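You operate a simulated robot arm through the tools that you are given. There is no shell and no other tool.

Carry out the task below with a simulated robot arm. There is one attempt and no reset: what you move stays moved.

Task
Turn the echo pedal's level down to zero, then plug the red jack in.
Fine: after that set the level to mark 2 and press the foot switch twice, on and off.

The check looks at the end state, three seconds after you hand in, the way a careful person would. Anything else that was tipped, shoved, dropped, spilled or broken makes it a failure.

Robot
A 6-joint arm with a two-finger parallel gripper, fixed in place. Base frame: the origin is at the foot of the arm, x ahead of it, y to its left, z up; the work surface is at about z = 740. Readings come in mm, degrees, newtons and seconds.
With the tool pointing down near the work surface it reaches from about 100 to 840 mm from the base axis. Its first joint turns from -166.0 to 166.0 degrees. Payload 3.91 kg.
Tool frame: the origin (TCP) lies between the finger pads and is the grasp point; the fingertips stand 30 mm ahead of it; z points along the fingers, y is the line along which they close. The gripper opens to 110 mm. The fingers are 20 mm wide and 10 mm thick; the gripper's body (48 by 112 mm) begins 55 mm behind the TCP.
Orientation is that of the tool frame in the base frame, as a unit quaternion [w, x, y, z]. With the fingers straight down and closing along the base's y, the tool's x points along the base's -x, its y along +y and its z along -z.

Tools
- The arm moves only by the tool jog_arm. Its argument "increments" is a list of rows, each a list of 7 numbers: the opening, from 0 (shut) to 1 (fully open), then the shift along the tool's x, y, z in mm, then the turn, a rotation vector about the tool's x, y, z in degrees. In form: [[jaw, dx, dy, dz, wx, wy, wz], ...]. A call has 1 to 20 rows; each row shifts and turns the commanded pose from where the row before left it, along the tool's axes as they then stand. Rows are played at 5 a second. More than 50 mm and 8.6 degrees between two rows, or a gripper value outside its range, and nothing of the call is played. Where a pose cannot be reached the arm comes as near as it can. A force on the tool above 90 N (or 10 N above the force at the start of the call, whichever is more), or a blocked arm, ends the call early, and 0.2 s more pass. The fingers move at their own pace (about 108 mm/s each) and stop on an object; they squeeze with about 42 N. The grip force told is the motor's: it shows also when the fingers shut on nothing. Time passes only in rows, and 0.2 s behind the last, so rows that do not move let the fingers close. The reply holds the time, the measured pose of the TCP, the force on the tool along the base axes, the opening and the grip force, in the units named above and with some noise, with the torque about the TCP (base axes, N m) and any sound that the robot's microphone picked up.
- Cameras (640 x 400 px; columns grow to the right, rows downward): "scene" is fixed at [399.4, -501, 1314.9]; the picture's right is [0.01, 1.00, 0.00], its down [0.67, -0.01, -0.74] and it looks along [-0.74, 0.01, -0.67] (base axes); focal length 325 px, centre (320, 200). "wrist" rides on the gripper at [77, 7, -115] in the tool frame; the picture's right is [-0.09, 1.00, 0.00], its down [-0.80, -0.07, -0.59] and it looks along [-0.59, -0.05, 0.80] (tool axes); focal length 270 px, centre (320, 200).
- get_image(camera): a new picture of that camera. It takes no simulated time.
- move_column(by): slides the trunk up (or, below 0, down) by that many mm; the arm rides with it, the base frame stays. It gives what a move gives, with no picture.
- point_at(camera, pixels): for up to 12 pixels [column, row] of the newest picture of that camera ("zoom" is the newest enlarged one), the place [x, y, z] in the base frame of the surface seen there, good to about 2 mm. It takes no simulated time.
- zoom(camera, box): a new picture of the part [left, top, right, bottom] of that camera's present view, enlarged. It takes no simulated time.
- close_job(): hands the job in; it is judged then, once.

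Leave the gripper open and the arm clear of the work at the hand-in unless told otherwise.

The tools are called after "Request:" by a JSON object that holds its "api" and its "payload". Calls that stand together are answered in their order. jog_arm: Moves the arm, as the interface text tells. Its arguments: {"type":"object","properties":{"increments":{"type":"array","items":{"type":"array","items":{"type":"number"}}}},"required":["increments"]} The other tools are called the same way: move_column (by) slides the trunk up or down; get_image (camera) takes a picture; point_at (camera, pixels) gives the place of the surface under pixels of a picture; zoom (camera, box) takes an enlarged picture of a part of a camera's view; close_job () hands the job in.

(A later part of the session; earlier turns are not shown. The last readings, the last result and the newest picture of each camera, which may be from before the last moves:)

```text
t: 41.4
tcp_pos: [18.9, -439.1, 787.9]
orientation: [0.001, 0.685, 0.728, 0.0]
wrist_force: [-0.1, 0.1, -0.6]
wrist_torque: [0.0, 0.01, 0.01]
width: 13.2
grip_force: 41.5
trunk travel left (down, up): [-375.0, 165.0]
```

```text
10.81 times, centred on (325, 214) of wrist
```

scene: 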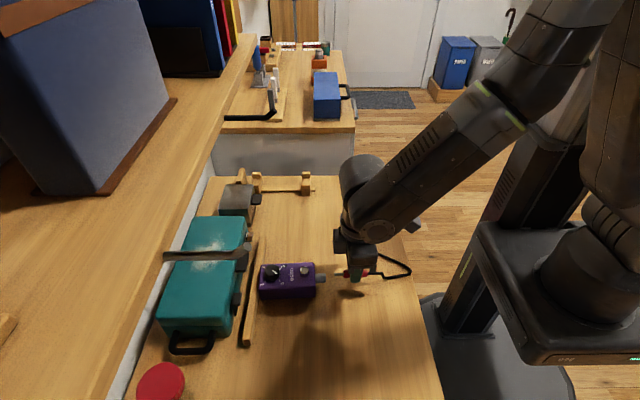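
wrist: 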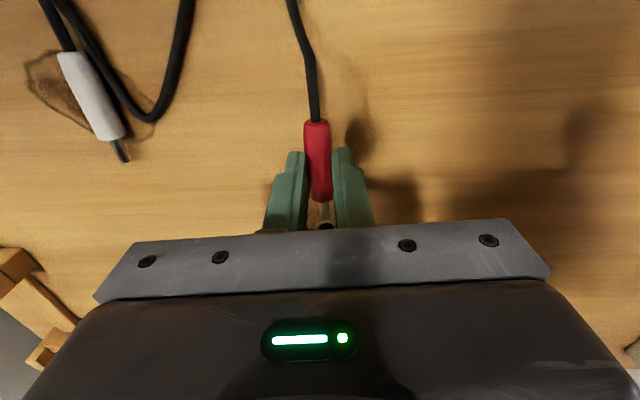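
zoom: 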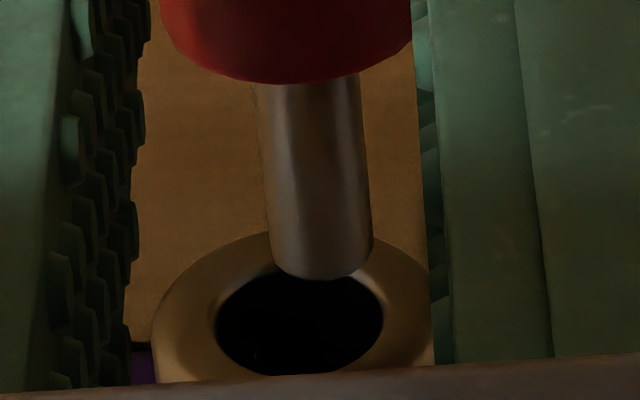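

Now the whole hole is visible in the wrist view: hole centre at about (299,320), shaft centre at about 322. The jack is roughly 1.7 mm too far along tool +y, so I'll shift −1.6 mm and lower 0.5 mm, then look again.

Request:
{"api": "jog_arm", "payload": {"increments": [[0.06, 0, -1.6, 0.5, 0, 0, 0], [0.06, 0, 0, 0, 0, 0, 0], [0.06, 0, 0, 0, 0, 0, 0]]}}

Request:
{"api": "zoom", "payload": {"camera": "scene", "box": [310, 258, 370, 296]}}

Request:
{"api": "zoom", "payload": {"camera": "wrist", "box": [300, 195, 350, 232]}}

```text
t: 42.2
tcp_pos: [16.2, -440.2, 786.7]
orientation: [0.002, 0.686, 0.728, 0.001]
wrist_force: [0.4, 0.0, -0.7]
wrist_torque: [-0.02, 0.02, 0.02]
width: 13.2
grip_force: 41.9
trunk travel left (down, up): [-375.0, 165.0]
```

```text
10.53 times, centred on (340, 277) of scene
```

zoom: 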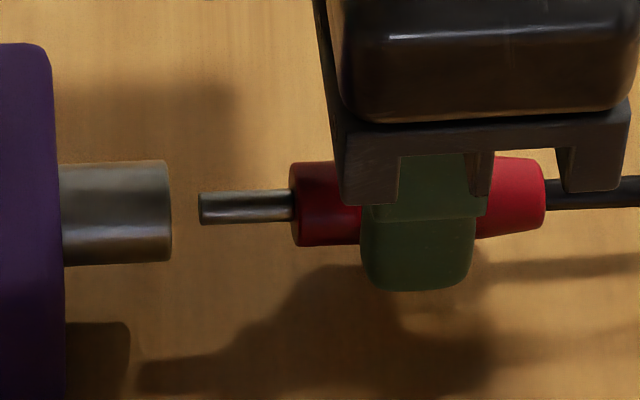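

```text
10.81 times, centred on (325, 214) of wrist
```

zoom: 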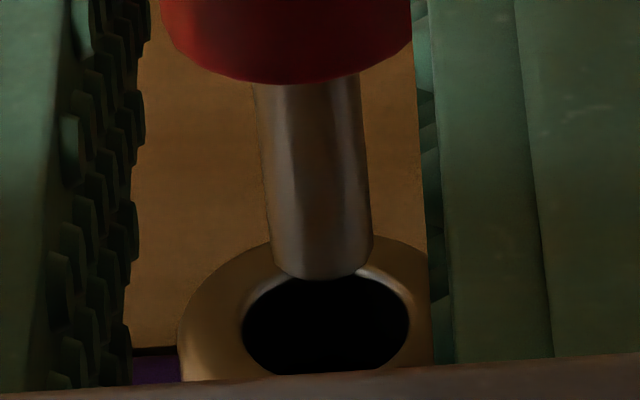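

The shaft now lines up with the hole: 325 versus 326 px laterally, and 208.5 versus 209.5 px in height. I'll advance 9 mm slowly to enter the hole, watching forces.

Request:
{"api": "jog_arm", "payload": {"increments": [[0.06, -1.5, 0, 0, 0, 0, 0], [0.06, -1.5, 0, 0, 0, 0, 0], [0.06, -1.5, 0, 0, 0, 0, 0], [0.06, -1.5, 0, 0, 0, 0, 0], [0.06, -1.5, 0, 0, 0, 0, 0], [0.06, -1.5, 0, 0, 0, 0, 0], [0.06, 0, 0, 0, 0, 0, 0]]}}

Request:
{"api": "zoom", "payload": {"camera": "scene", "box": [310, 258, 370, 296]}}

Request:
{"api": "zoom", "payload": {"camera": "wrist", "box": [300, 195, 350, 232]}}

```text
t: 43.8
tcp_pos: [17.9, -447.0, 786.1]
orientation: [0.001, 0.686, 0.728, 0.0]
wrist_force: [0.6, 0.0, -0.8]
wrist_torque: [0.01, -0.02, 0.02]
width: 13.0
grip_force: 41.7
trunk travel left (down, up): [-375.0, 165.0]
```

```text
10.53 times, centred on (340, 277) of scene
```

zoom: 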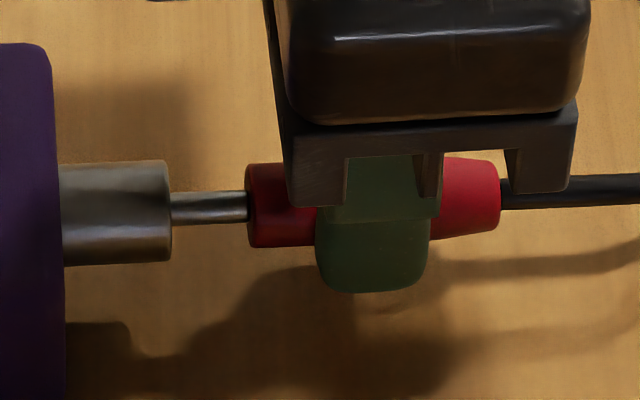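

```text
10.81 times, centred on (325, 214) of wrist
```

zoom: 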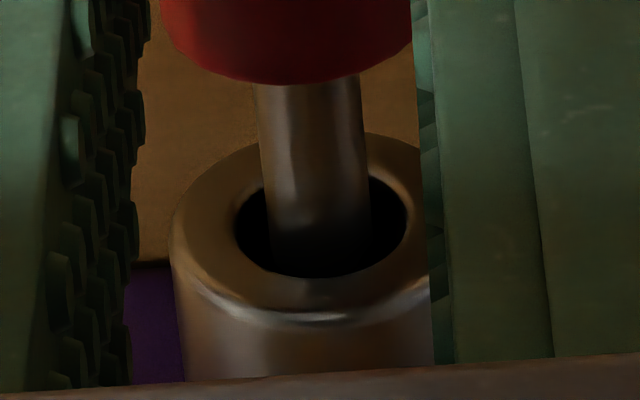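

The shaft is inside the hole and centred, with no contact force. About 14.5 mm remain until the body meets the socket, so I'll advance 12 mm more.

Request:
{"api": "jog_arm", "payload": {"increments": [[0.06, -1.5, 0, 0, 0, 0, 0], [0.06, -1.5, 0, 0, 0, 0, 0], [0.06, -1.5, 0, 0, 0, 0, 0], [0.06, -1.5, 0, 0, 0, 0, 0], [0.06, -1.5, 0, 0, 0, 0, 0], [0.06, -1.5, 0, 0, 0, 0, 0], [0.06, -1.5, 0, 0, 0, 0, 0], [0.06, -1.5, 0, 0, 0, 0, 0], [0.06, 0, 0, 0, 0, 0, 0]]}}

Request:
{"api": "zoom", "payload": {"camera": "scene", "box": [310, 258, 370, 296]}}

Request:
{"api": "zoom", "payload": {"camera": "wrist", "box": [300, 195, 350, 232]}}

```text
t: 45.8
tcp_pos: [18.6, -458.6, 788.1]
orientation: [0.0, 0.685, 0.729, 0.001]
wrist_force: [0.0, 1.6, -0.7]
wrist_torque: [0.05, -0.01, 0.01]
width: 13.2
grip_force: 42.2
trunk travel left (down, up): [-375.0, 165.0]
```

```text
10.53 times, centred on (340, 277) of scene
```

zoom: 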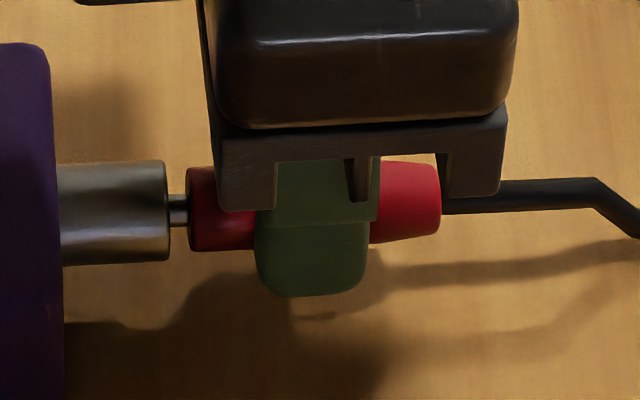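

```text
10.81 times, centred on (325, 214) of wrist
```

zoom: 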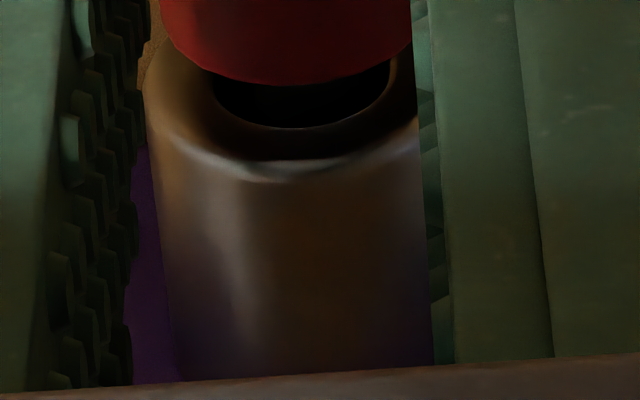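

About 3.8 mm remain and the force is small (1.6 N). I'll push on in 1 mm steps.

Request:
{"api": "jog_arm", "payload": {"increments": [[0.06, -1, 0, 0, 0, 0, 0], [0.06, -1, 0, 0, 0, 0, 0], [0.06, -1, 0, 0, 0, 0, 0], [0.06, 0, 0, 0, 0, 0, 0]]}}

Request:
{"api": "zoom", "payload": {"camera": "scene", "box": [310, 258, 370, 296]}}

Request:
{"api": "zoom", "payload": {"camera": "scene", "box": [240, 245, 340, 310]}}

```text
t: 46.8
tcp_pos: [17.5, -462.0, 788.4]
orientation: [0.001, 0.685, 0.728, 0.0]
wrist_force: [0.6, 2.2, 0.0]
wrist_torque: [0.02, -0.05, 0.02]
width: 13.0
grip_force: 41.8
trunk travel left (down, up): [-375.0, 165.0]
```

```text
10.53 times, centred on (340, 277) of scene
```

zoom: 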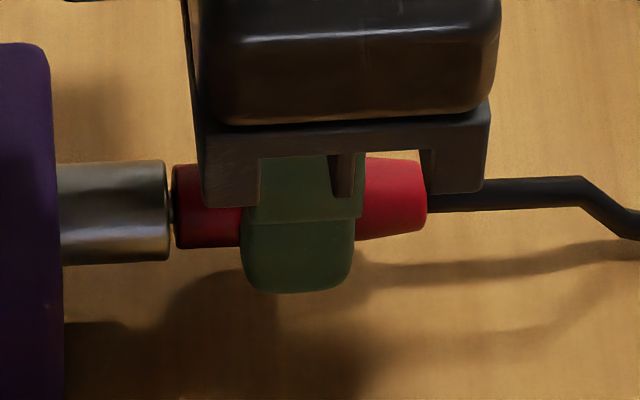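

```text
6.15 times, centred on (290, 278) of scene
```

zoom: 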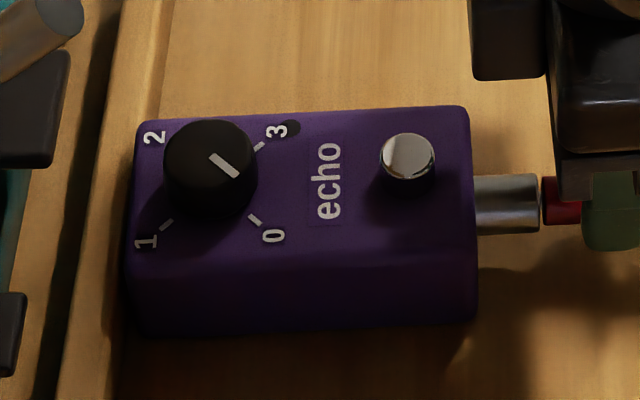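

Only about 0.8 mm remains. I'll push the last bit to seat the jack fully.

Request:
{"api": "jog_arm", "payload": {"increments": [[0.06, -0.7, 0, 0, 0, 0, 0], [0.06, -0.7, 0, 0, 0, 0, 0], [0.06, 0, 0, 0, 0, 0, 0]]}}

Request:
{"api": "zoom", "payload": {"camera": "scene", "box": [310, 258, 370, 296]}}

Request:
{"api": "zoom", "payload": {"camera": "wrist", "box": [300, 195, 350, 232]}}

```text
t: 47.6
tcp_pos: [17.8, -461.1, 788.0]
orientation: [0.001, 0.684, 0.729, 0.001]
wrist_force: [2.1, 11.7, 6.5]
wrist_torque: [0.15, -0.04, 0.02]
width: 13.2
grip_force: 41.9
trunk travel left (down, up): [-375.0, 165.0]
```

```text
10.53 times, centred on (340, 277) of scene
```

zoom: 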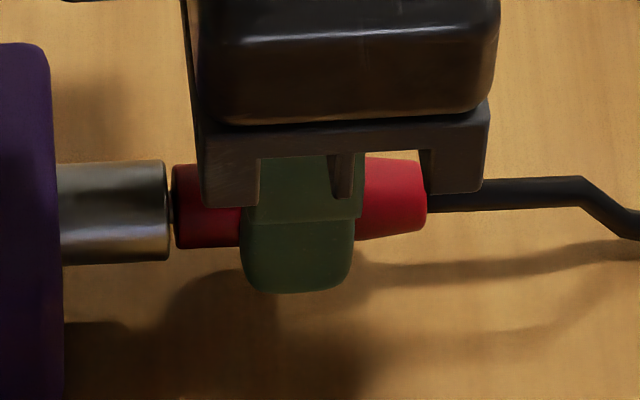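

```text
10.81 times, centred on (325, 214) of wrist
```

zoom: 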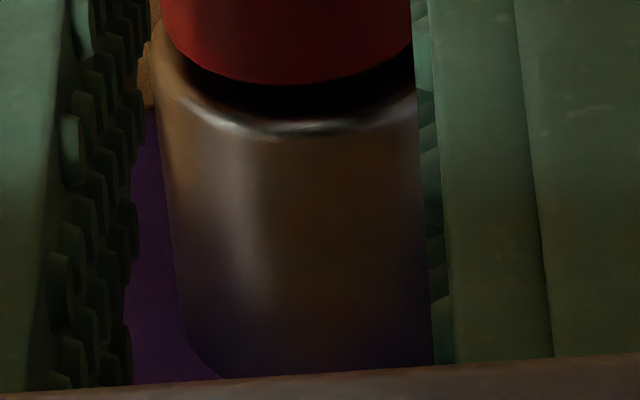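

The force rose to 11.7 N with no further motion: either the jack is bottomed or a catch needs more push. I'll press 1.5 mm more to see whether it gives or clicks.

Request:
{"api": "jog_arm", "payload": {"increments": [[0.06, -0.7, 0, 0, 0, 0, 0], [0.06, -0.8, 0, 0, 0, 0, 0], [0.06, 0, 0, 0, 0, 0, 0]]}}

Request:
{"api": "zoom", "payload": {"camera": "scene", "box": [310, 258, 370, 296]}}

Request:
{"api": "zoom", "payload": {"camera": "scene", "box": [240, 245, 340, 310]}}

```text
t: 48.4
tcp_pos: [17.9, -462.5, 787.7]
orientation: [0.0, 0.685, 0.729, 0.001]
wrist_force: [2.9, 26.8, 0.9]
wrist_torque: [0.53, -0.07, 0.0]
width: 13.2
grip_force: 42.0
trunk travel left (down, up): [-375.0, 165.0]
```

```text
10.53 times, centred on (340, 277) of scene
```

zoom: 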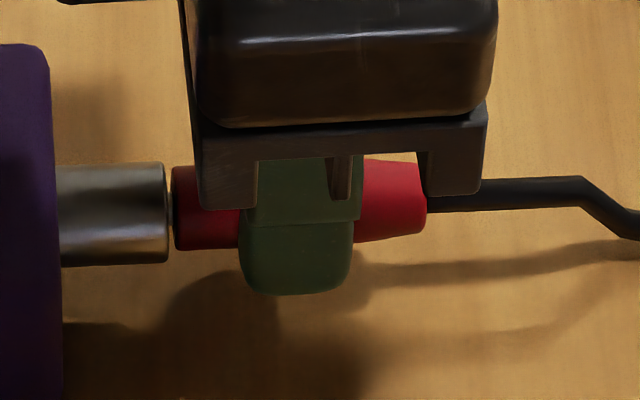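

```text
6.15 times, centred on (290, 278) of scene
```

zoom: 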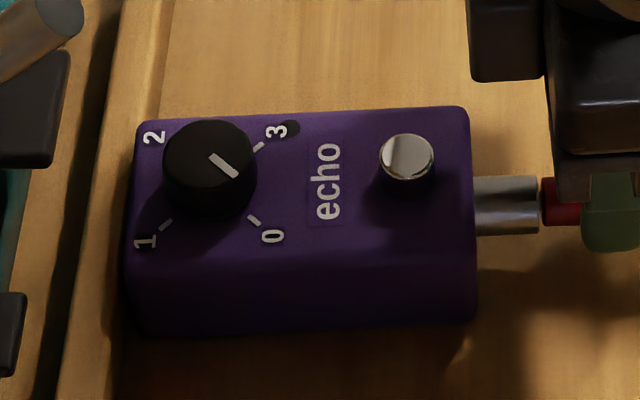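

The force reached 27 N with no motion, so the jack is fully bottomed and the pedal is backed by the rail. I'll ease off 2 mm of preload, open the fingers gently and rise straight up.

Request:
{"api": "jog_arm", "payload": {"increments": [[0.06, 1.0, 0, 0, 0, 0, 0], [0.06, 1.0, 0, 0, 0, 0, 0], [0.06, 0, 0, 0, 0, 0, 0]]}}

Request:
{"api": "jog_arm", "payload": {"increments": [[0.2, 0, 0, 0, 0, 0, 0], [0.36, 0, 0, 0, 0, 0, 0], [0.36, 0, 0, 0, 0, 0, 0]]}}

Request:
{"api": "zoom", "payload": {"camera": "scene", "box": [310, 258, 370, 296]}}

Request:
{"api": "get_image", "payload": {"camera": "wrist"}}

```text
t: 49.2
tcp_pos: [17.5, -462.2, 787.6]
orientation: [0.001, 0.685, 0.728, 0.0]
wrist_force: [3.6, 23.3, -1.0]
wrist_torque: [0.76, -0.09, -0.02]
width: 13.0
grip_force: 42.5
trunk travel left (down, up): [-375.0, 165.0]
```

```text
t: 50.0
tcp_pos: [18.8, -463.9, 787.0]
orientation: [0.001, 0.685, 0.728, 0.0]
wrist_force: [-0.1, -0.7, -0.8]
wrist_torque: [0.03, -0.01, 0.02]
width: 39.6
grip_force: 0.1
trunk travel left (down, up): [-375.0, 165.0]
```

```text
10.53 times, centred on (340, 277) of scene
```

zoom: 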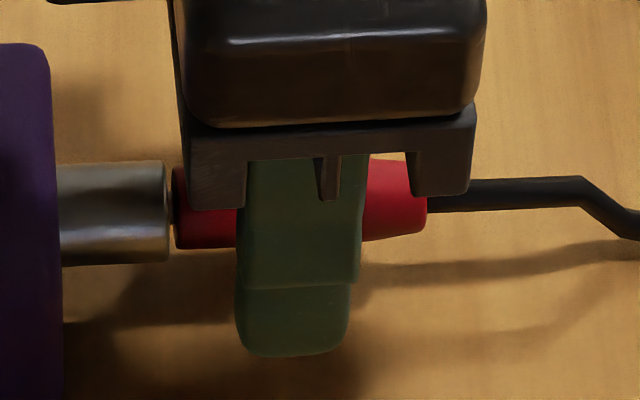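

```text
taken
```

wrist: 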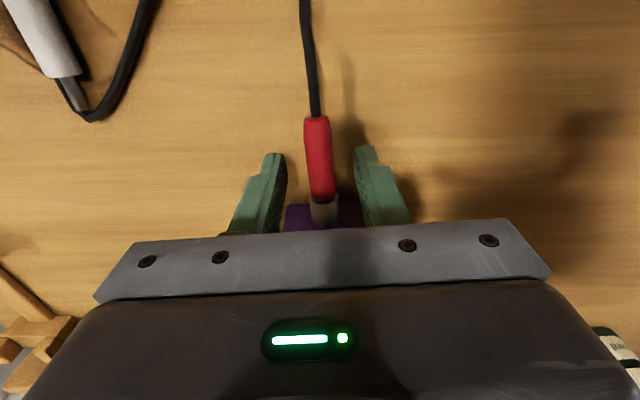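

The jack stays in the socket after release. I'll rise 80 mm vertically and check the plug, the pedal and the white plug.

Request:
{"api": "jog_arm", "payload": {"increments": [[0.36, 0, 0, -10, 0, 0, 0], [0.36, 0, 0, -20, 0, 0, 0], [0.36, 0, 0, -25, 0, 0, 0], [0.36, 0, 0, -25, 0, 0, 0], [0.36, 0, 0, 0, 0, 0, 0], [0.36, 0, 0, 0, 0, 0, 0]]}}

Request:
{"api": "get_image", "payload": {"camera": "scene"}}

Request:
{"api": "zoom", "payload": {"camera": "scene", "box": [245, 220, 425, 310]}}

Request:
{"api": "get_image", "payload": {"camera": "wrist"}}

```text
t: 51.4
tcp_pos: [19.5, -460.8, 869.1]
orientation: [0.001, 0.685, 0.729, 0.001]
wrist_force: [-0.6, 0.4, -0.2]
wrist_torque: [0.02, 0.04, 0.04]
width: 39.5
grip_force: 0.1
trunk travel left (down, up): [-375.0, 165.0]
```

```text
taken
```

scene: 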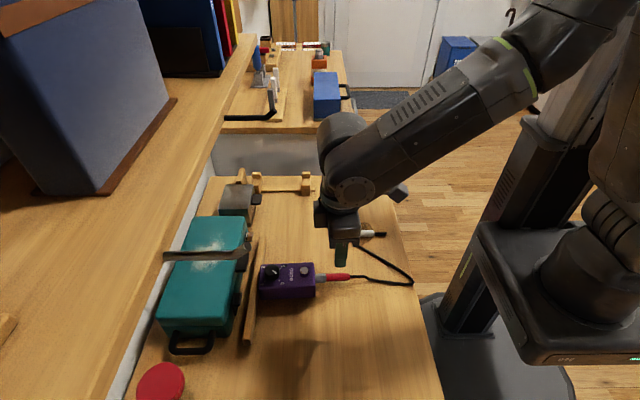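

```text
3.56 times, centred on (335, 265) of scene
```

zoom: 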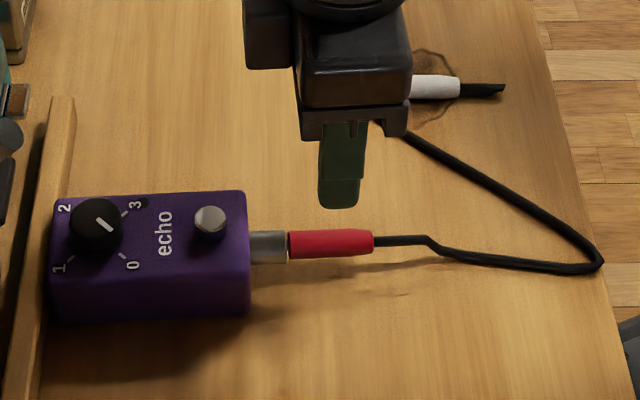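

```text
taken
```

wrist: 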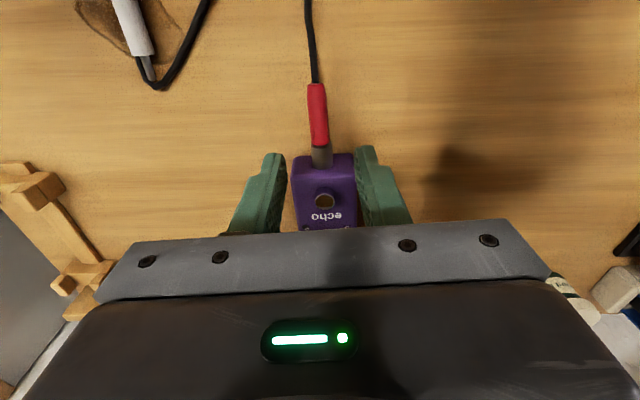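

The red jack is seated and level, and the knob still points at 0. Next is the level. I'll measure the knob's and the switch's present positions, since the pedal has shifted slightly.

Request:
{"api": "zoom", "payload": {"camera": "scene", "box": [250, 255, 330, 305]}}

Request:
{"api": "point_at", "payload": {"camera": "zoom", "pixels": [[172, 80], [172, 118], [172, 160], [117, 118], [233, 118], [180, 128], [209, 147], [240, 113], [234, 205], [118, 215], [430, 120], [280, 88]]}}

```text
8.00 times, centred on (290, 280) of scene
```

zoom: 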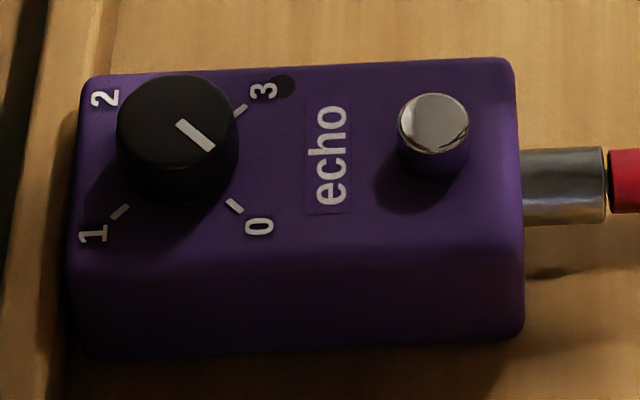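

```text
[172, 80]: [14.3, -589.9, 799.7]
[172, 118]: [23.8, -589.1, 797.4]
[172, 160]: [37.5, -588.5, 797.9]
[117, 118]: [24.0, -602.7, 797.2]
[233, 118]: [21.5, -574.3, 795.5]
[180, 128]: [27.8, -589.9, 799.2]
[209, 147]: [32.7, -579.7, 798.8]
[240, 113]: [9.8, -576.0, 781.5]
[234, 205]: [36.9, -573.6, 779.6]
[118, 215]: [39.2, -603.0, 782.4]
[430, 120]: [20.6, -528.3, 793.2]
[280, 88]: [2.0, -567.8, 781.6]
```

The knob axis is at about (25.2,−590) and the switch at about (20.6,−528). I'll pre-rotate to +47° yaw with the 15° lean here, drop to TCP z≈845 to stay under the hooks, then slide in over the knob.

Request:
{"api": "jog_arm", "payload": {"increments": [[0.36, 0, 0, 0, 0, 0, -7.25], [0.36, 0, 0, 0, 0, 0, -7.25], [0.36, 0, 0, 0, 0, 0, -7.25], [0.36, 0, 0, 0, 0, 0, -7.25], [0.36, 0, 0, 0, 0, 0, -7.25], [0.36, 0, 0, 0, 0, 0, -7.25], [0.36, 0, 0, 0, 0, -7.5, 0], [0.36, 0, 0, 0, 0, -7.5, 0], [0.36, 3.1, 0, 11.59, 0, 0, 0], [0.36, 3.1, 0, 11.59, 0, 0, 0], [0.36, 0, 0, 0, 0, 0, 0], [0.36, 0, 0, 0, 0, 0, 0]]}}

Request:
{"api": "get_image", "payload": {"camera": "scene"}}

```text
t: 54.0
tcp_pos: [19.3, -462.4, 841.9]
orientation: [0.122, 0.363, 0.922, -0.049]
wrist_force: [0.7, -1.3, -0.4]
wrist_torque: [-0.02, 0.02, 0.02]
width: 39.7
grip_force: 0.1
trunk travel left (down, up): [-375.0, 165.0]
```

```text
taken
```

scene: 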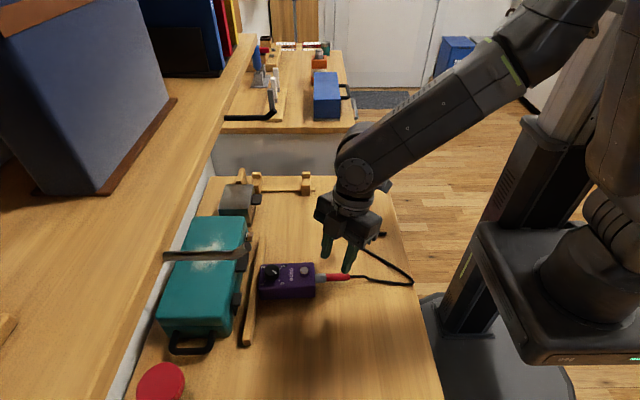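

The orientation is right at z≈842, below hook level. Now I'll slide horizontally over the knob.

Request:
{"api": "jog_arm", "payload": {"increments": [[0.36, -16.6, -17.85, 4.03, 0, 0, 0], [0.36, -16.6, -17.85, 4.03, 0, 0, 0], [0.36, -16.6, -17.85, 4.03, 0, 0, 0], [0.36, -16.6, -17.85, 4.03, 0, 0, 0], [0.36, -16.6, -17.85, 4.03, 0, 0, 0], [0.36, 0, 0, 0, 0, 0, 0], [0.36, 0, 0, 0, 0, 0, 0]]}}

Request:
{"api": "get_image", "payload": {"camera": "scene"}}

Request:
{"api": "zoom", "payload": {"camera": "wrist", "box": [240, 70, 400, 170]}}

```text
t: 55.6
tcp_pos: [21.1, -587.3, 843.9]
orientation: [0.123, 0.363, 0.922, -0.048]
wrist_force: [0.3, -0.2, 0.1]
wrist_torque: [0.01, 0.0, 0.03]
width: 39.6
grip_force: 0.0
trunk travel left (down, up): [-375.0, 165.0]
```

```text
taken
```

scene: 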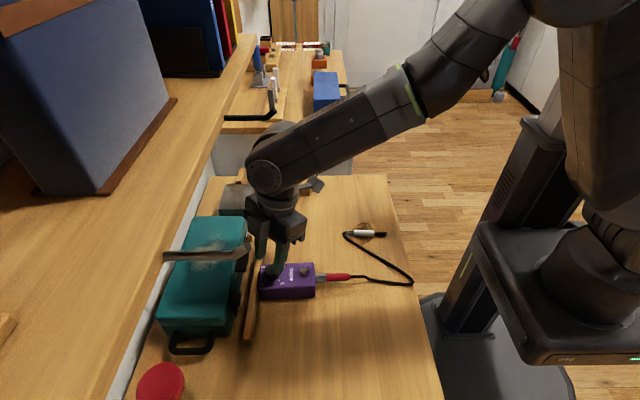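

```text
4.00 times, centred on (320, 120) of wrist
```

zoom: 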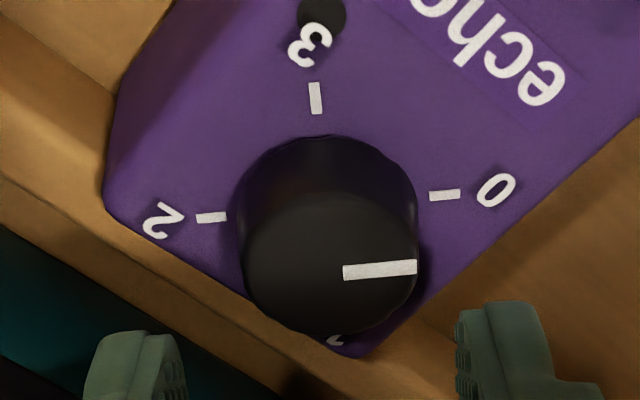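

The knob sits about 1.8 mm toward tool +y and about 2.5 mm toward +x of the grip axis. I'll correct both while descending 28.5 mm, then check the centring.

Request:
{"api": "jog_arm", "payload": {"increments": [[0.36, 1.25, 0.85, 0, 0, 0, 0], [0.36, 1.25, 0.85, 0, 0, 0, 0], [0.36, 1.85, 0, 6.88, 0, 0, 0], [0.36, 1.85, 0, 6.88, 0, 0, 0], [0.36, 1.85, 0, 6.88, 0, 0, 0], [0.36, 1.85, 0, 6.88, 0, 0, 0], [0.36, 0, 0, 0, 0, 0, 0], [0.36, 0, 0, 0, 0, 0, 0]]}}

Request:
{"api": "zoom", "payload": {"camera": "wrist", "box": [240, 90, 400, 190]}}

Request:
{"api": "zoom", "payload": {"camera": "scene", "box": [230, 230, 330, 300]}}

```text
t: 57.4
tcp_pos: [18.2, -584.0, 814.7]
orientation: [0.122, 0.363, 0.923, -0.048]
wrist_force: [-0.4, 0.0, -0.8]
wrist_torque: [0.0, -0.01, -0.01]
width: 39.4
grip_force: 0.1
trunk travel left (down, up): [-375.0, 165.0]
```

```text
4.00 times, centred on (320, 140) of wrist
```

zoom: 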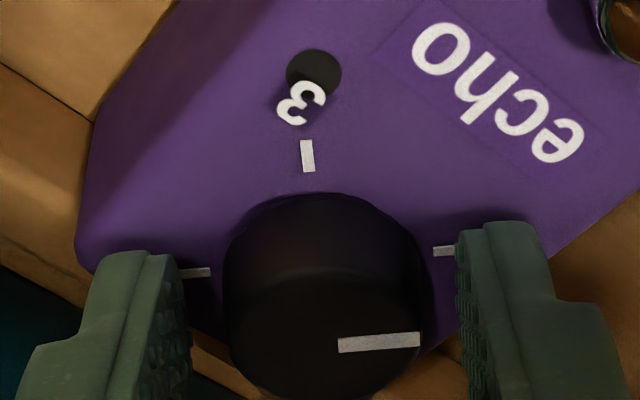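

```text
5.71 times, centred on (280, 265) of scene
```

zoom: 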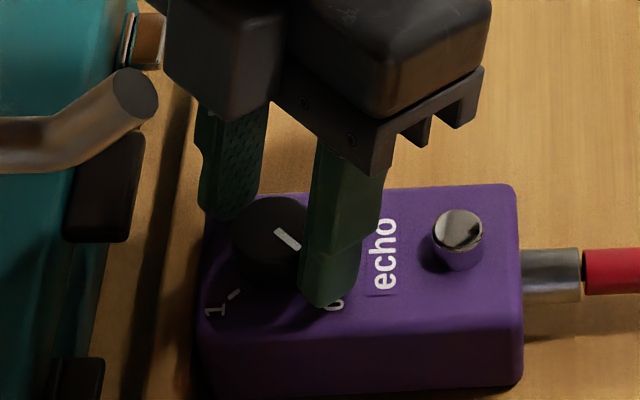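

It's well centred: the knob spans 223–425 and the fingers' midline is ≈323. The pointer is parallel to the 0–2 tick line, confirming exact 0. I'll shift back 1.3 mm along x and grip.

Request:
{"api": "jog_arm", "payload": {"increments": [[0.36, -1.3, 0, 0, 0, 0, 0], [0.36, 0, 0, 0, 0, 0, 0], [0.2, 0, 0, 0, 0, 0, 0], [0.2, 0, 0, 0, 0, 0, 0], [0.2, 0, 0, 0, 0, 0, 0]]}}

Request:
{"api": "zoom", "payload": {"camera": "wrist", "box": [240, 90, 400, 190]}}

```text
t: 58.6
tcp_pos: [20.0, -585.2, 815.9]
orientation: [0.122, 0.364, 0.922, -0.048]
wrist_force: [1.3, 1.0, 0.3]
wrist_torque: [0.13, 0.03, 0.0]
width: 28.1
grip_force: 42.0
trunk travel left (down, up): [-375.0, 165.0]
```

```text
4.00 times, centred on (320, 140) of wrist
```

zoom: 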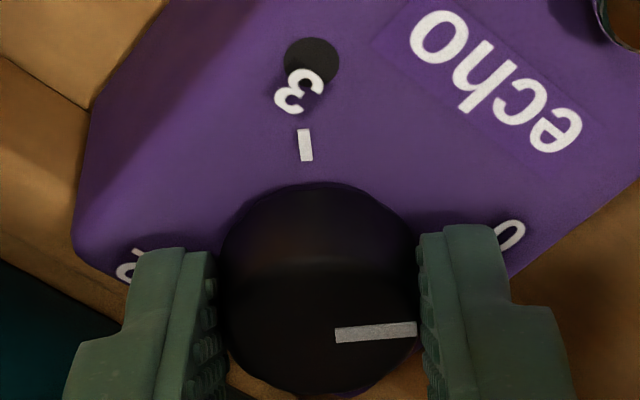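

Grip is solid with negligible side force. I'll turn clockwise, 4 rows (30°) first.

Request:
{"api": "jog_arm", "payload": {"increments": [[0.2, -0.05, 0.783, 0.013, 1.941, 0, 7.244], [0.2, -0.05, 0.783, 0.013, 1.941, 0, 7.244], [0.2, -0.05, 0.783, 0.013, 1.941, 0, 7.244], [0.2, -0.05, 0.783, 0.013, 1.941, 0, 7.244], [0.2, 0, 0, 0, 0, 0, 0]]}}

Request:
{"api": "zoom", "payload": {"camera": "wrist", "box": [240, 90, 400, 190]}}

Request:
{"api": "zoom", "payload": {"camera": "scene", "box": [230, 230, 330, 300]}}

```text
t: 59.8
tcp_pos: [23.9, -583.4, 816.4]
orientation: [0.105, 0.59, 0.797, -0.077]
wrist_force: [0.1, 0.3, -0.3]
wrist_torque: [-0.07, 0.03, 0.0]
width: 28.5
grip_force: 41.7
trunk travel left (down, up): [-375.0, 165.0]
```

```text
4.00 times, centred on (320, 140) of wrist
```

zoom: 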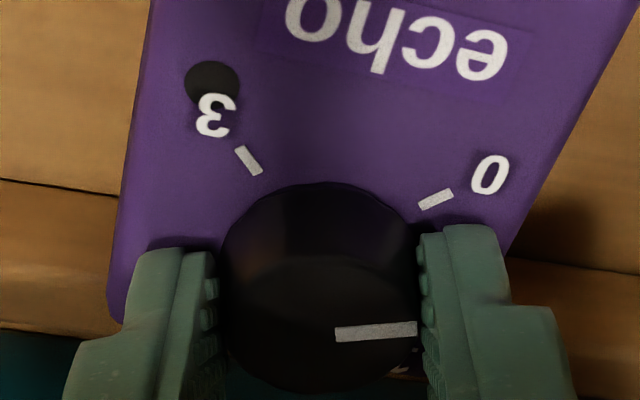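

```text
5.71 times, centred on (280, 265) of scene
```

zoom: 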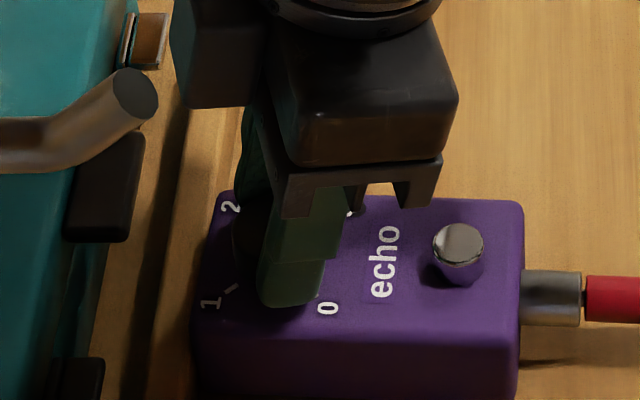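

The pedal swung with the knob from +3° to about −2° (its bottom edge has some play against the rail). The knob itself turned about 25° relative to it, and the jack is still in. I'll continue 30° more and track the ticks rather than the hand angle.

Request:
{"api": "jog_arm", "payload": {"increments": [[0.2, -0.05, 0.783, 0.013, 1.941, 0, 7.244], [0.2, -0.05, 0.783, 0.013, 1.941, 0, 7.244], [0.2, -0.05, 0.783, 0.013, 1.941, 0, 7.244], [0.2, -0.05, 0.783, 0.013, 1.941, 0, 7.244], [0.2, 0, 0, 0, 0, 0, 0]]}}

Request:
{"api": "zoom", "payload": {"camera": "wrist", "box": [240, 90, 400, 190]}}

Request:
{"api": "zoom", "payload": {"camera": "scene", "box": [230, 230, 330, 300]}}

```text
t: 61.0
tcp_pos: [27.0, -582.9, 817.0]
orientation: [0.082, 0.776, 0.617, -0.102]
wrist_force: [0.6, -0.2, -0.3]
wrist_torque: [-0.1, -0.03, 0.01]
width: 28.3
grip_force: 41.9
trunk travel left (down, up): [-375.0, 165.0]
```

```text
4.00 times, centred on (320, 140) of wrist
```

zoom: 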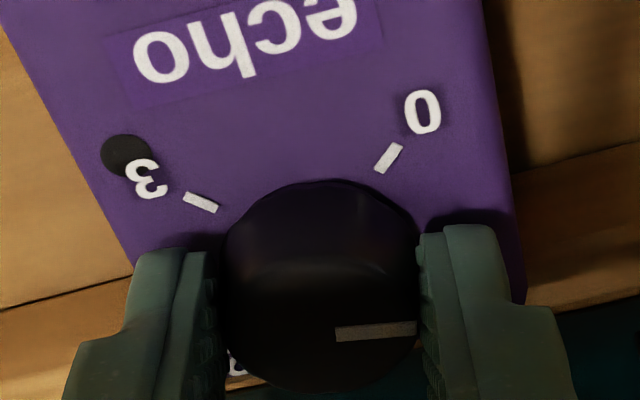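

```text
5.71 times, centred on (280, 265) of scene
```

zoom: 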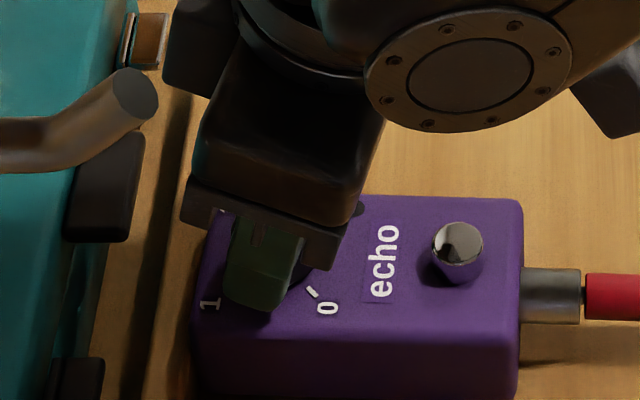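

The pedal is now steady, resting against the rail, and the knob alone turned the last 30°. I'll do another 30°.

Request:
{"api": "jog_arm", "payload": {"increments": [[0.2, -0.05, 0.783, 0.013, 1.941, 0, 7.244], [0.2, -0.05, 0.783, 0.013, 1.941, 0, 7.244], [0.2, -0.05, 0.783, 0.013, 1.941, 0, 7.244], [0.2, -0.05, 0.783, 0.013, 1.941, 0, 7.244], [0.2, 0, 0, 0, 0, 0, 0]]}}

Request:
{"api": "zoom", "payload": {"camera": "wrist", "box": [240, 90, 400, 190]}}

Request:
{"api": "zoom", "payload": {"camera": "scene", "box": [230, 230, 330, 300]}}

```text
t: 62.2
tcp_pos: [29.1, -584.6, 815.8]
orientation: [0.052, 0.91, 0.394, -0.12]
wrist_force: [-0.1, -0.1, -0.7]
wrist_torque: [-0.07, -0.01, -0.02]
width: 28.4
grip_force: 41.8
trunk travel left (down, up): [-375.0, 165.0]
```

```text
4.00 times, centred on (320, 140) of wrist
```

zoom: 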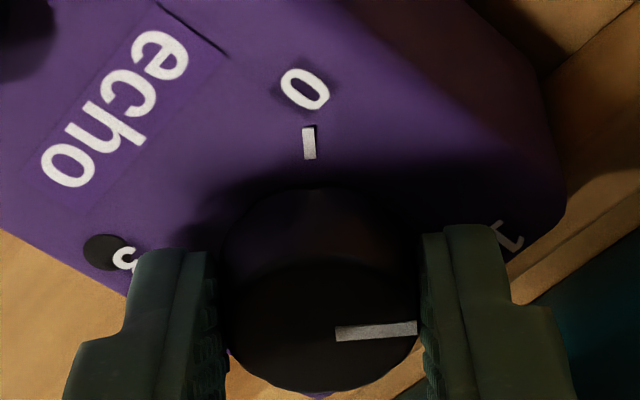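

```text
5.71 times, centred on (280, 265) of scene
```

zoom: 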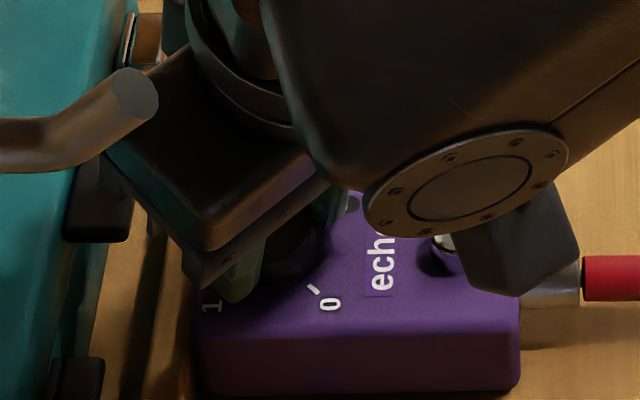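

The 0 tick has come to where the 3 tick was, so the knob has turned about 88° and now points near mark 1. I'll open the fingers, swing back 90° around the knob without touching it and regrip.

Request:
{"api": "jog_arm", "payload": {"increments": [[0.36, 0, 0, 0, 0, 0, 0], [0.36, 0, 0, 0, 0, 0, 0], [0.36, -0.05, -0.783, 0.013, -1.941, 0, -7.244], [0.36, -0.05, -0.783, 0.013, -1.941, 0, -7.244], [0.36, -0.05, -0.783, 0.013, -1.941, 0, -7.244], [0.36, -0.05, -0.783, 0.013, -1.941, 0, -7.244], [0.36, -0.05, -0.783, 0.013, -1.941, 0, -7.244], [0.36, -0.05, -0.783, 0.013, -1.941, 0, -7.244], [0.36, 0, 0, 0, 0, 0, 0]]}}

Request:
{"api": "zoom", "payload": {"camera": "wrist", "box": [240, 90, 400, 190]}}

```text
t: 64.2
tcp_pos: [23.4, -582.3, 817.9]
orientation: [0.094, 0.688, 0.714, -0.09]
wrist_force: [0.4, -0.4, 0.9]
wrist_torque: [0.03, 0.0, 0.0]
width: 39.4
grip_force: 0.1
trunk travel left (down, up): [-375.0, 165.0]
```

```text
4.00 times, centred on (320, 140) of wrist
```

zoom: 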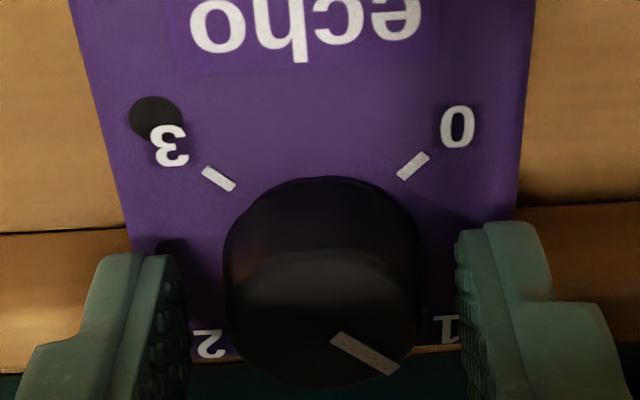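

The knob remains centred between the open fingers and points at 1. I'll swing the other 45° and regrip.

Request:
{"api": "jog_arm", "payload": {"increments": [[0.36, -0.05, -0.783, 0.013, -1.941, 0, -7.244], [0.36, -0.05, -0.783, 0.013, -1.941, 0, -7.244], [0.36, -0.05, -0.783, 0.013, -1.941, 0, -7.244], [0.36, -0.05, -0.783, 0.013, -1.941, 0, -7.244], [0.36, -0.05, -0.783, 0.013, -1.941, 0, -7.244], [0.36, -0.05, -0.783, 0.013, -1.941, 0, -7.244], [0.36, 0, 0, 0, 0, 0, 0], [0.36, 0, 0, 0, 0, 0, 0]]}}

Request:
{"api": "zoom", "payload": {"camera": "wrist", "box": [240, 90, 400, 190]}}

Request:
{"api": "zoom", "payload": {"camera": "scene", "box": [230, 230, 330, 300]}}

```text
t: 66.0
tcp_pos: [18.7, -586.0, 817.5]
orientation: [0.122, 0.363, 0.923, -0.048]
wrist_force: [0.3, -0.2, 0.6]
wrist_torque: [0.04, -0.02, 0.0]
width: 39.5
grip_force: 0.1
trunk travel left (down, up): [-375.0, 165.0]
```

```text
4.00 times, centred on (320, 140) of wrist
```

zoom: 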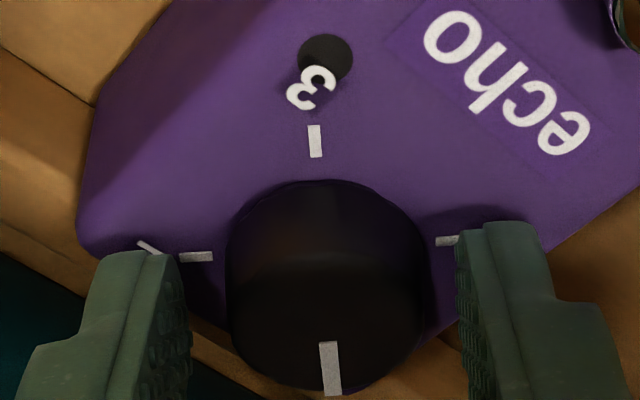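

```text
5.71 times, centred on (280, 265) of scene
```

zoom: 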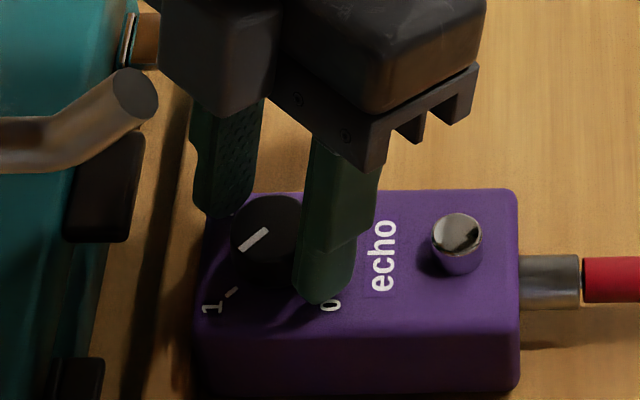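

Centred again (326 versus 324). I'll close on the knob and turn 30° clockwise.

Request:
{"api": "jog_arm", "payload": {"increments": [[0.2, 0, 0, 0, 0, 0, 0], [0.2, 0, 0, 0, 0, 0, 0], [0.2, 0, 0, 0, 0, 0, 0], [0.2, -0.05, 0.783, 0.013, 1.941, 0, 7.244], [0.2, -0.05, 0.783, 0.013, 1.941, 0, 7.244], [0.2, -0.05, 0.783, 0.013, 1.941, 0, 7.244], [0.2, -0.05, 0.783, 0.013, 1.941, 0, 7.244], [0.2, 0, 0, 0, 0, 0, 0]]}}

Request:
{"api": "zoom", "payload": {"camera": "wrist", "box": [240, 90, 400, 190]}}

Request:
{"api": "zoom", "payload": {"camera": "scene", "box": [230, 230, 330, 300]}}

```text
t: 67.8
tcp_pos: [22.4, -583.8, 817.3]
orientation: [0.105, 0.591, 0.796, -0.078]
wrist_force: [-0.7, 0.1, 0.0]
wrist_torque: [-0.1, 0.01, 0.01]
width: 28.0
grip_force: 42.2
trunk travel left (down, up): [-375.0, 165.0]
```

```text
4.00 times, centred on (320, 140) of wrist
```

zoom: 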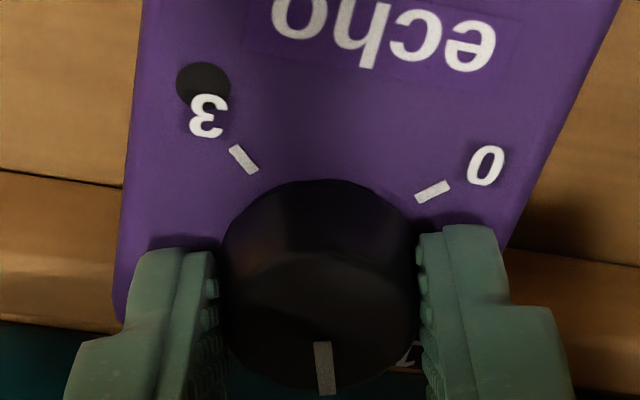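

```text
5.71 times, centred on (280, 265) of scene
```

zoom: 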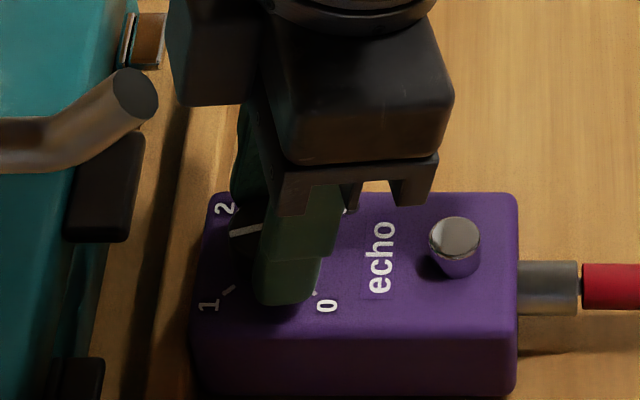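

It's turning fine and the pedal stays put. Another 30°.

Request:
{"api": "jog_arm", "payload": {"increments": [[0.2, -0.05, 0.783, 0.013, 1.941, 0, 7.244], [0.2, -0.05, 0.783, 0.013, 1.941, 0, 7.244], [0.2, -0.05, 0.783, 0.013, 1.941, 0, 7.244], [0.2, -0.05, 0.783, 0.013, 1.941, 0, 7.244], [0.2, 0, 0, 0, 0, 0, 0]]}}

Request:
{"api": "zoom", "payload": {"camera": "wrist", "box": [240, 90, 400, 190]}}

Request:
{"api": "zoom", "payload": {"camera": "scene", "box": [230, 230, 330, 300]}}

```text
t: 69.0
tcp_pos: [27.5, -583.5, 816.9]
orientation: [0.082, 0.777, 0.616, -0.102]
wrist_force: [-0.3, -0.2, 0.1]
wrist_torque: [-0.08, 0.0, 0.03]
width: 28.1
grip_force: 42.2
trunk travel left (down, up): [-375.0, 165.0]
```

```text
4.00 times, centred on (320, 140) of wrist
```

zoom: 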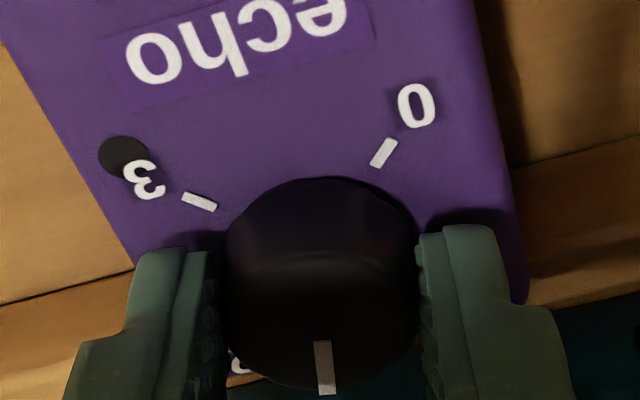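

```text
5.71 times, centred on (280, 265) of scene
```

zoom: 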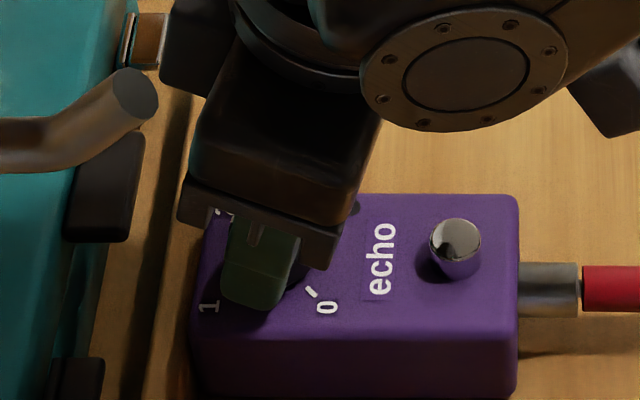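

About 30° remains. When the 0 tick reaches zoom column ≈307 at the top, the pointer is exactly at mark 2. I'll turn 28° and check.

Request:
{"api": "jog_arm", "payload": {"increments": [[0.2, -0.05, 0.783, 0.013, 1.941, 0, 7.244], [0.2, -0.05, 0.783, 0.013, 1.941, 0, 7.244], [0.2, -0.05, 0.783, 0.013, 1.941, 0, 7.244], [0.2, -0.03, 0.575, 0.01, 1.423, 0, 5.312], [0.2, 0, 0, 0, 0, 0, 0], [0.2, 0, 0, 0, 0, 0, 0]]}}

Request:
{"api": "zoom", "payload": {"camera": "wrist", "box": [240, 90, 400, 190]}}

Request:
{"api": "zoom", "payload": {"camera": "scene", "box": [230, 230, 330, 300]}}

```text
t: 70.4
tcp_pos: [27.4, -585.8, 817.8]
orientation: [0.055, 0.902, 0.412, -0.119]
wrist_force: [1.7, 2.2, 0.0]
wrist_torque: [0.03, -0.01, -0.04]
width: 28.1
grip_force: 41.6
trunk travel left (down, up): [-375.0, 165.0]
```

```text
4.00 times, centred on (320, 140) of wrist
```

zoom: 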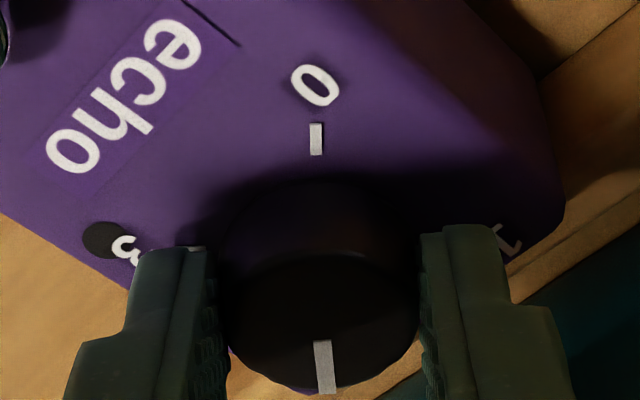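

```text
5.71 times, centred on (280, 265) of scene
```

zoom: 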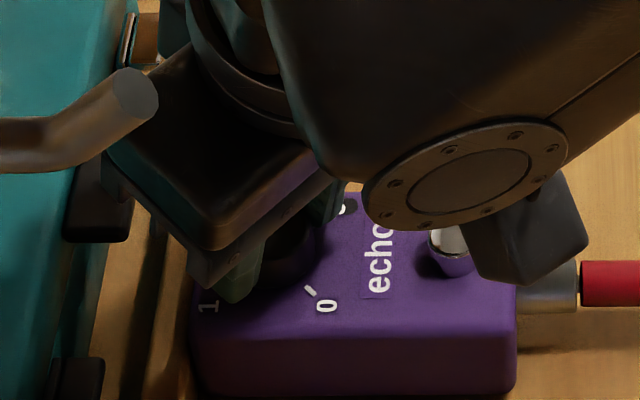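

The 0 tick is at column 316 against the target of about 307, so about 3.7° is left. I'll turn 3.6°.

Request:
{"api": "jog_arm", "payload": {"increments": [[0.2, 0, 0.19, 0, 0.466, 0, 1.739], [0.2, 0, 0.19, 0, 0.466, 0, 1.739], [0.2, 0, 0, 0, 0, 0, 0], [0.2, 0, 0, 0, 0, 0, 0]]}}

Request:
{"api": "zoom", "payload": {"camera": "wrist", "box": [240, 90, 400, 190]}}

```text
t: 71.4
tcp_pos: [28.9, -585.8, 816.2]
orientation: [0.051, 0.914, 0.383, -0.12]
wrist_force: [-0.1, 0.0, 0.2]
wrist_torque: [-0.06, 0.06, -0.01]
width: 28.1
grip_force: 42.0
trunk travel left (down, up): [-375.0, 165.0]
```

```text
4.00 times, centred on (320, 140) of wrist
```

zoom: 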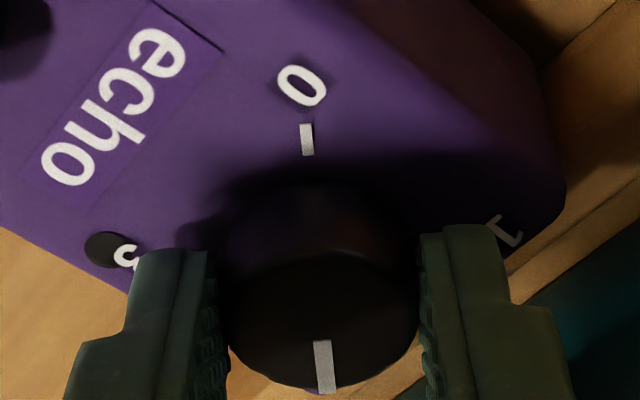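

The 0 tick is now at column 307, so the pointer should be at mark 2. I'll release, lift 28 mm and slide out toward +y while staying under hook height, then check from the scene camera.

Request:
{"api": "jog_arm", "payload": {"increments": [[0.36, 0, 0, 0, 0, 0, 0], [0.36, 0, 0, 0, 0, 0, 0], [0.36, -3.62, 0, -13.5, 0, 0, 0], [0.36, -3.62, 0, -13.5, 0, 0, 0], [0.36, 17.2, -17.55, -4.6, 0, 0, 0], [0.36, 17.2, -17.55, -4.6, 0, 0, 0], [0.36, 17.2, -17.55, -4.6, 0, 0, 0], [0.36, 17.2, -17.55, -4.6, 0, 0, 0], [0.36, 0, 0, 0, 0, 0, 0], [0.36, 0, 0, 0, 0, 0, 0]]}}

Request:
{"api": "get_image", "payload": {"camera": "scene"}}

Request:
{"api": "zoom", "payload": {"camera": "scene", "box": [250, 255, 330, 305]}}

```text
t: 73.6
tcp_pos: [27.5, -484.7, 845.6]
orientation: [0.05, 0.915, 0.382, -0.12]
wrist_force: [0.2, 0.1, -0.4]
wrist_torque: [-0.02, -0.03, 0.0]
width: 39.6
grip_force: 0.1
trunk travel left (down, up): [-375.0, 165.0]
```

```text
taken
```

scene: 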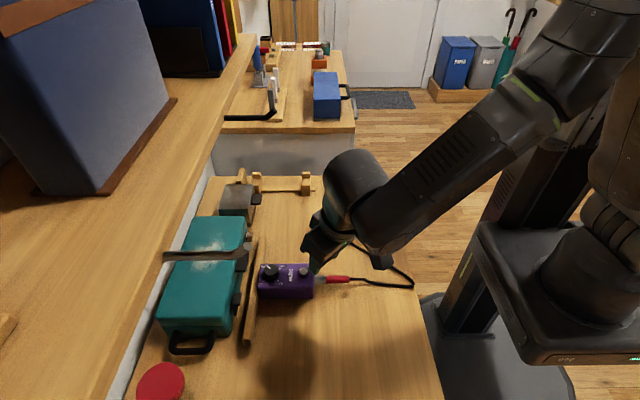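

```text
8.00 times, centred on (290, 280) of scene
```

zoom: 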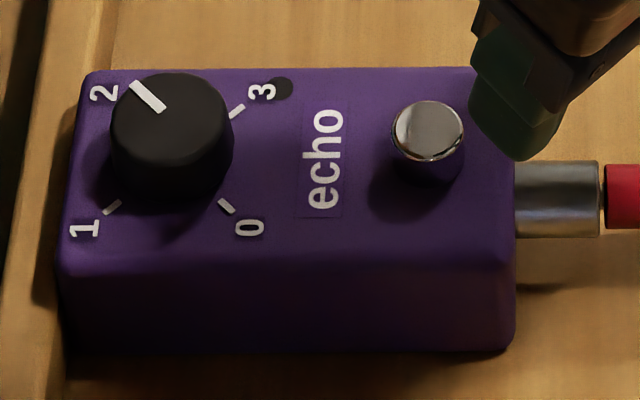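

The pointer sits at mark 2 (direction −132.7°, with the pedal about 0.5° off square), and the pedal is nearly straight again. The LED by "3" is dark. Next is the foot switch, so I'll measure its cap.

Request:
{"api": "point_at", "payload": {"camera": "zoom", "pixels": [[428, 130], [428, 105], [428, 155], [397, 130], [460, 130], [280, 88], [300, 200], [440, 240], [150, 95], [560, 200], [620, 195], [480, 90]]}}

Request:
{"api": "jog_arm", "payload": {"increments": [[0.2, 0, 0, 0, -1.923, 0, -7.177], [0.0, 0, 0, 0, -1.923, 0, -7.177], [0.0, 0, 0, 0, -1.923, 0, -7.177], [0.0, 0, 0, 0, -1.923, 0, -7.177], [0.0, 0, 0, 0, -1.923, 0, -7.177], [0.0, 0, 0, 0, -1.923, 0, -7.177], [0.0, 0, 0, 0, 0, 7, 0], [0.0, 0, 0, 0, 0, 0, 0], [0.0, 0, 0, 0, 0, 0, 0]]}}

Request:
{"api": "zoom", "payload": {"camera": "scene", "box": [250, 235, 350, 305]}}

Request:
{"api": "get_image", "payload": {"camera": "wrist"}}

```text
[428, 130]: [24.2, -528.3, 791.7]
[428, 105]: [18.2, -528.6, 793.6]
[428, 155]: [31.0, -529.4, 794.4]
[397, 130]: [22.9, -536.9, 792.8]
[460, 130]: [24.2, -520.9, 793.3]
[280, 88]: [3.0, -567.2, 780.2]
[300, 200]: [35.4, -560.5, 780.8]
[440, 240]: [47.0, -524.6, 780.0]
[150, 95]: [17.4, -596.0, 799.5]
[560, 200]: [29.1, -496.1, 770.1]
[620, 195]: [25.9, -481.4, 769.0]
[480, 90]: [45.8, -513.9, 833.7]
```

```text
t: 75.6
tcp_pos: [28.8, -485.7, 845.4]
orientation: [0.049, 0.705, 0.705, -0.049]
wrist_force: [-0.3, -0.9, -0.5]
wrist_torque: [-0.01, 0.0, 0.0]
width: 0.0
grip_force: 37.7
trunk travel left (down, up): [-375.0, 165.0]
```

```text
5.71 times, centred on (300, 270) of scene
```

zoom: 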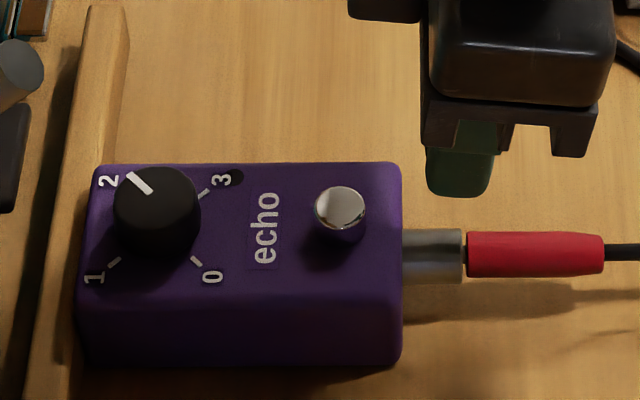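

```text
taken
```

wrist: 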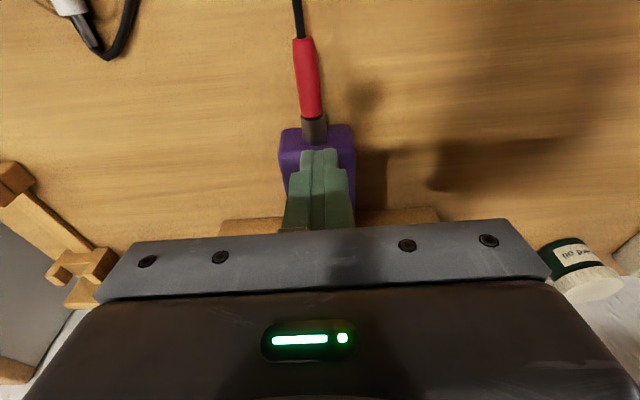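

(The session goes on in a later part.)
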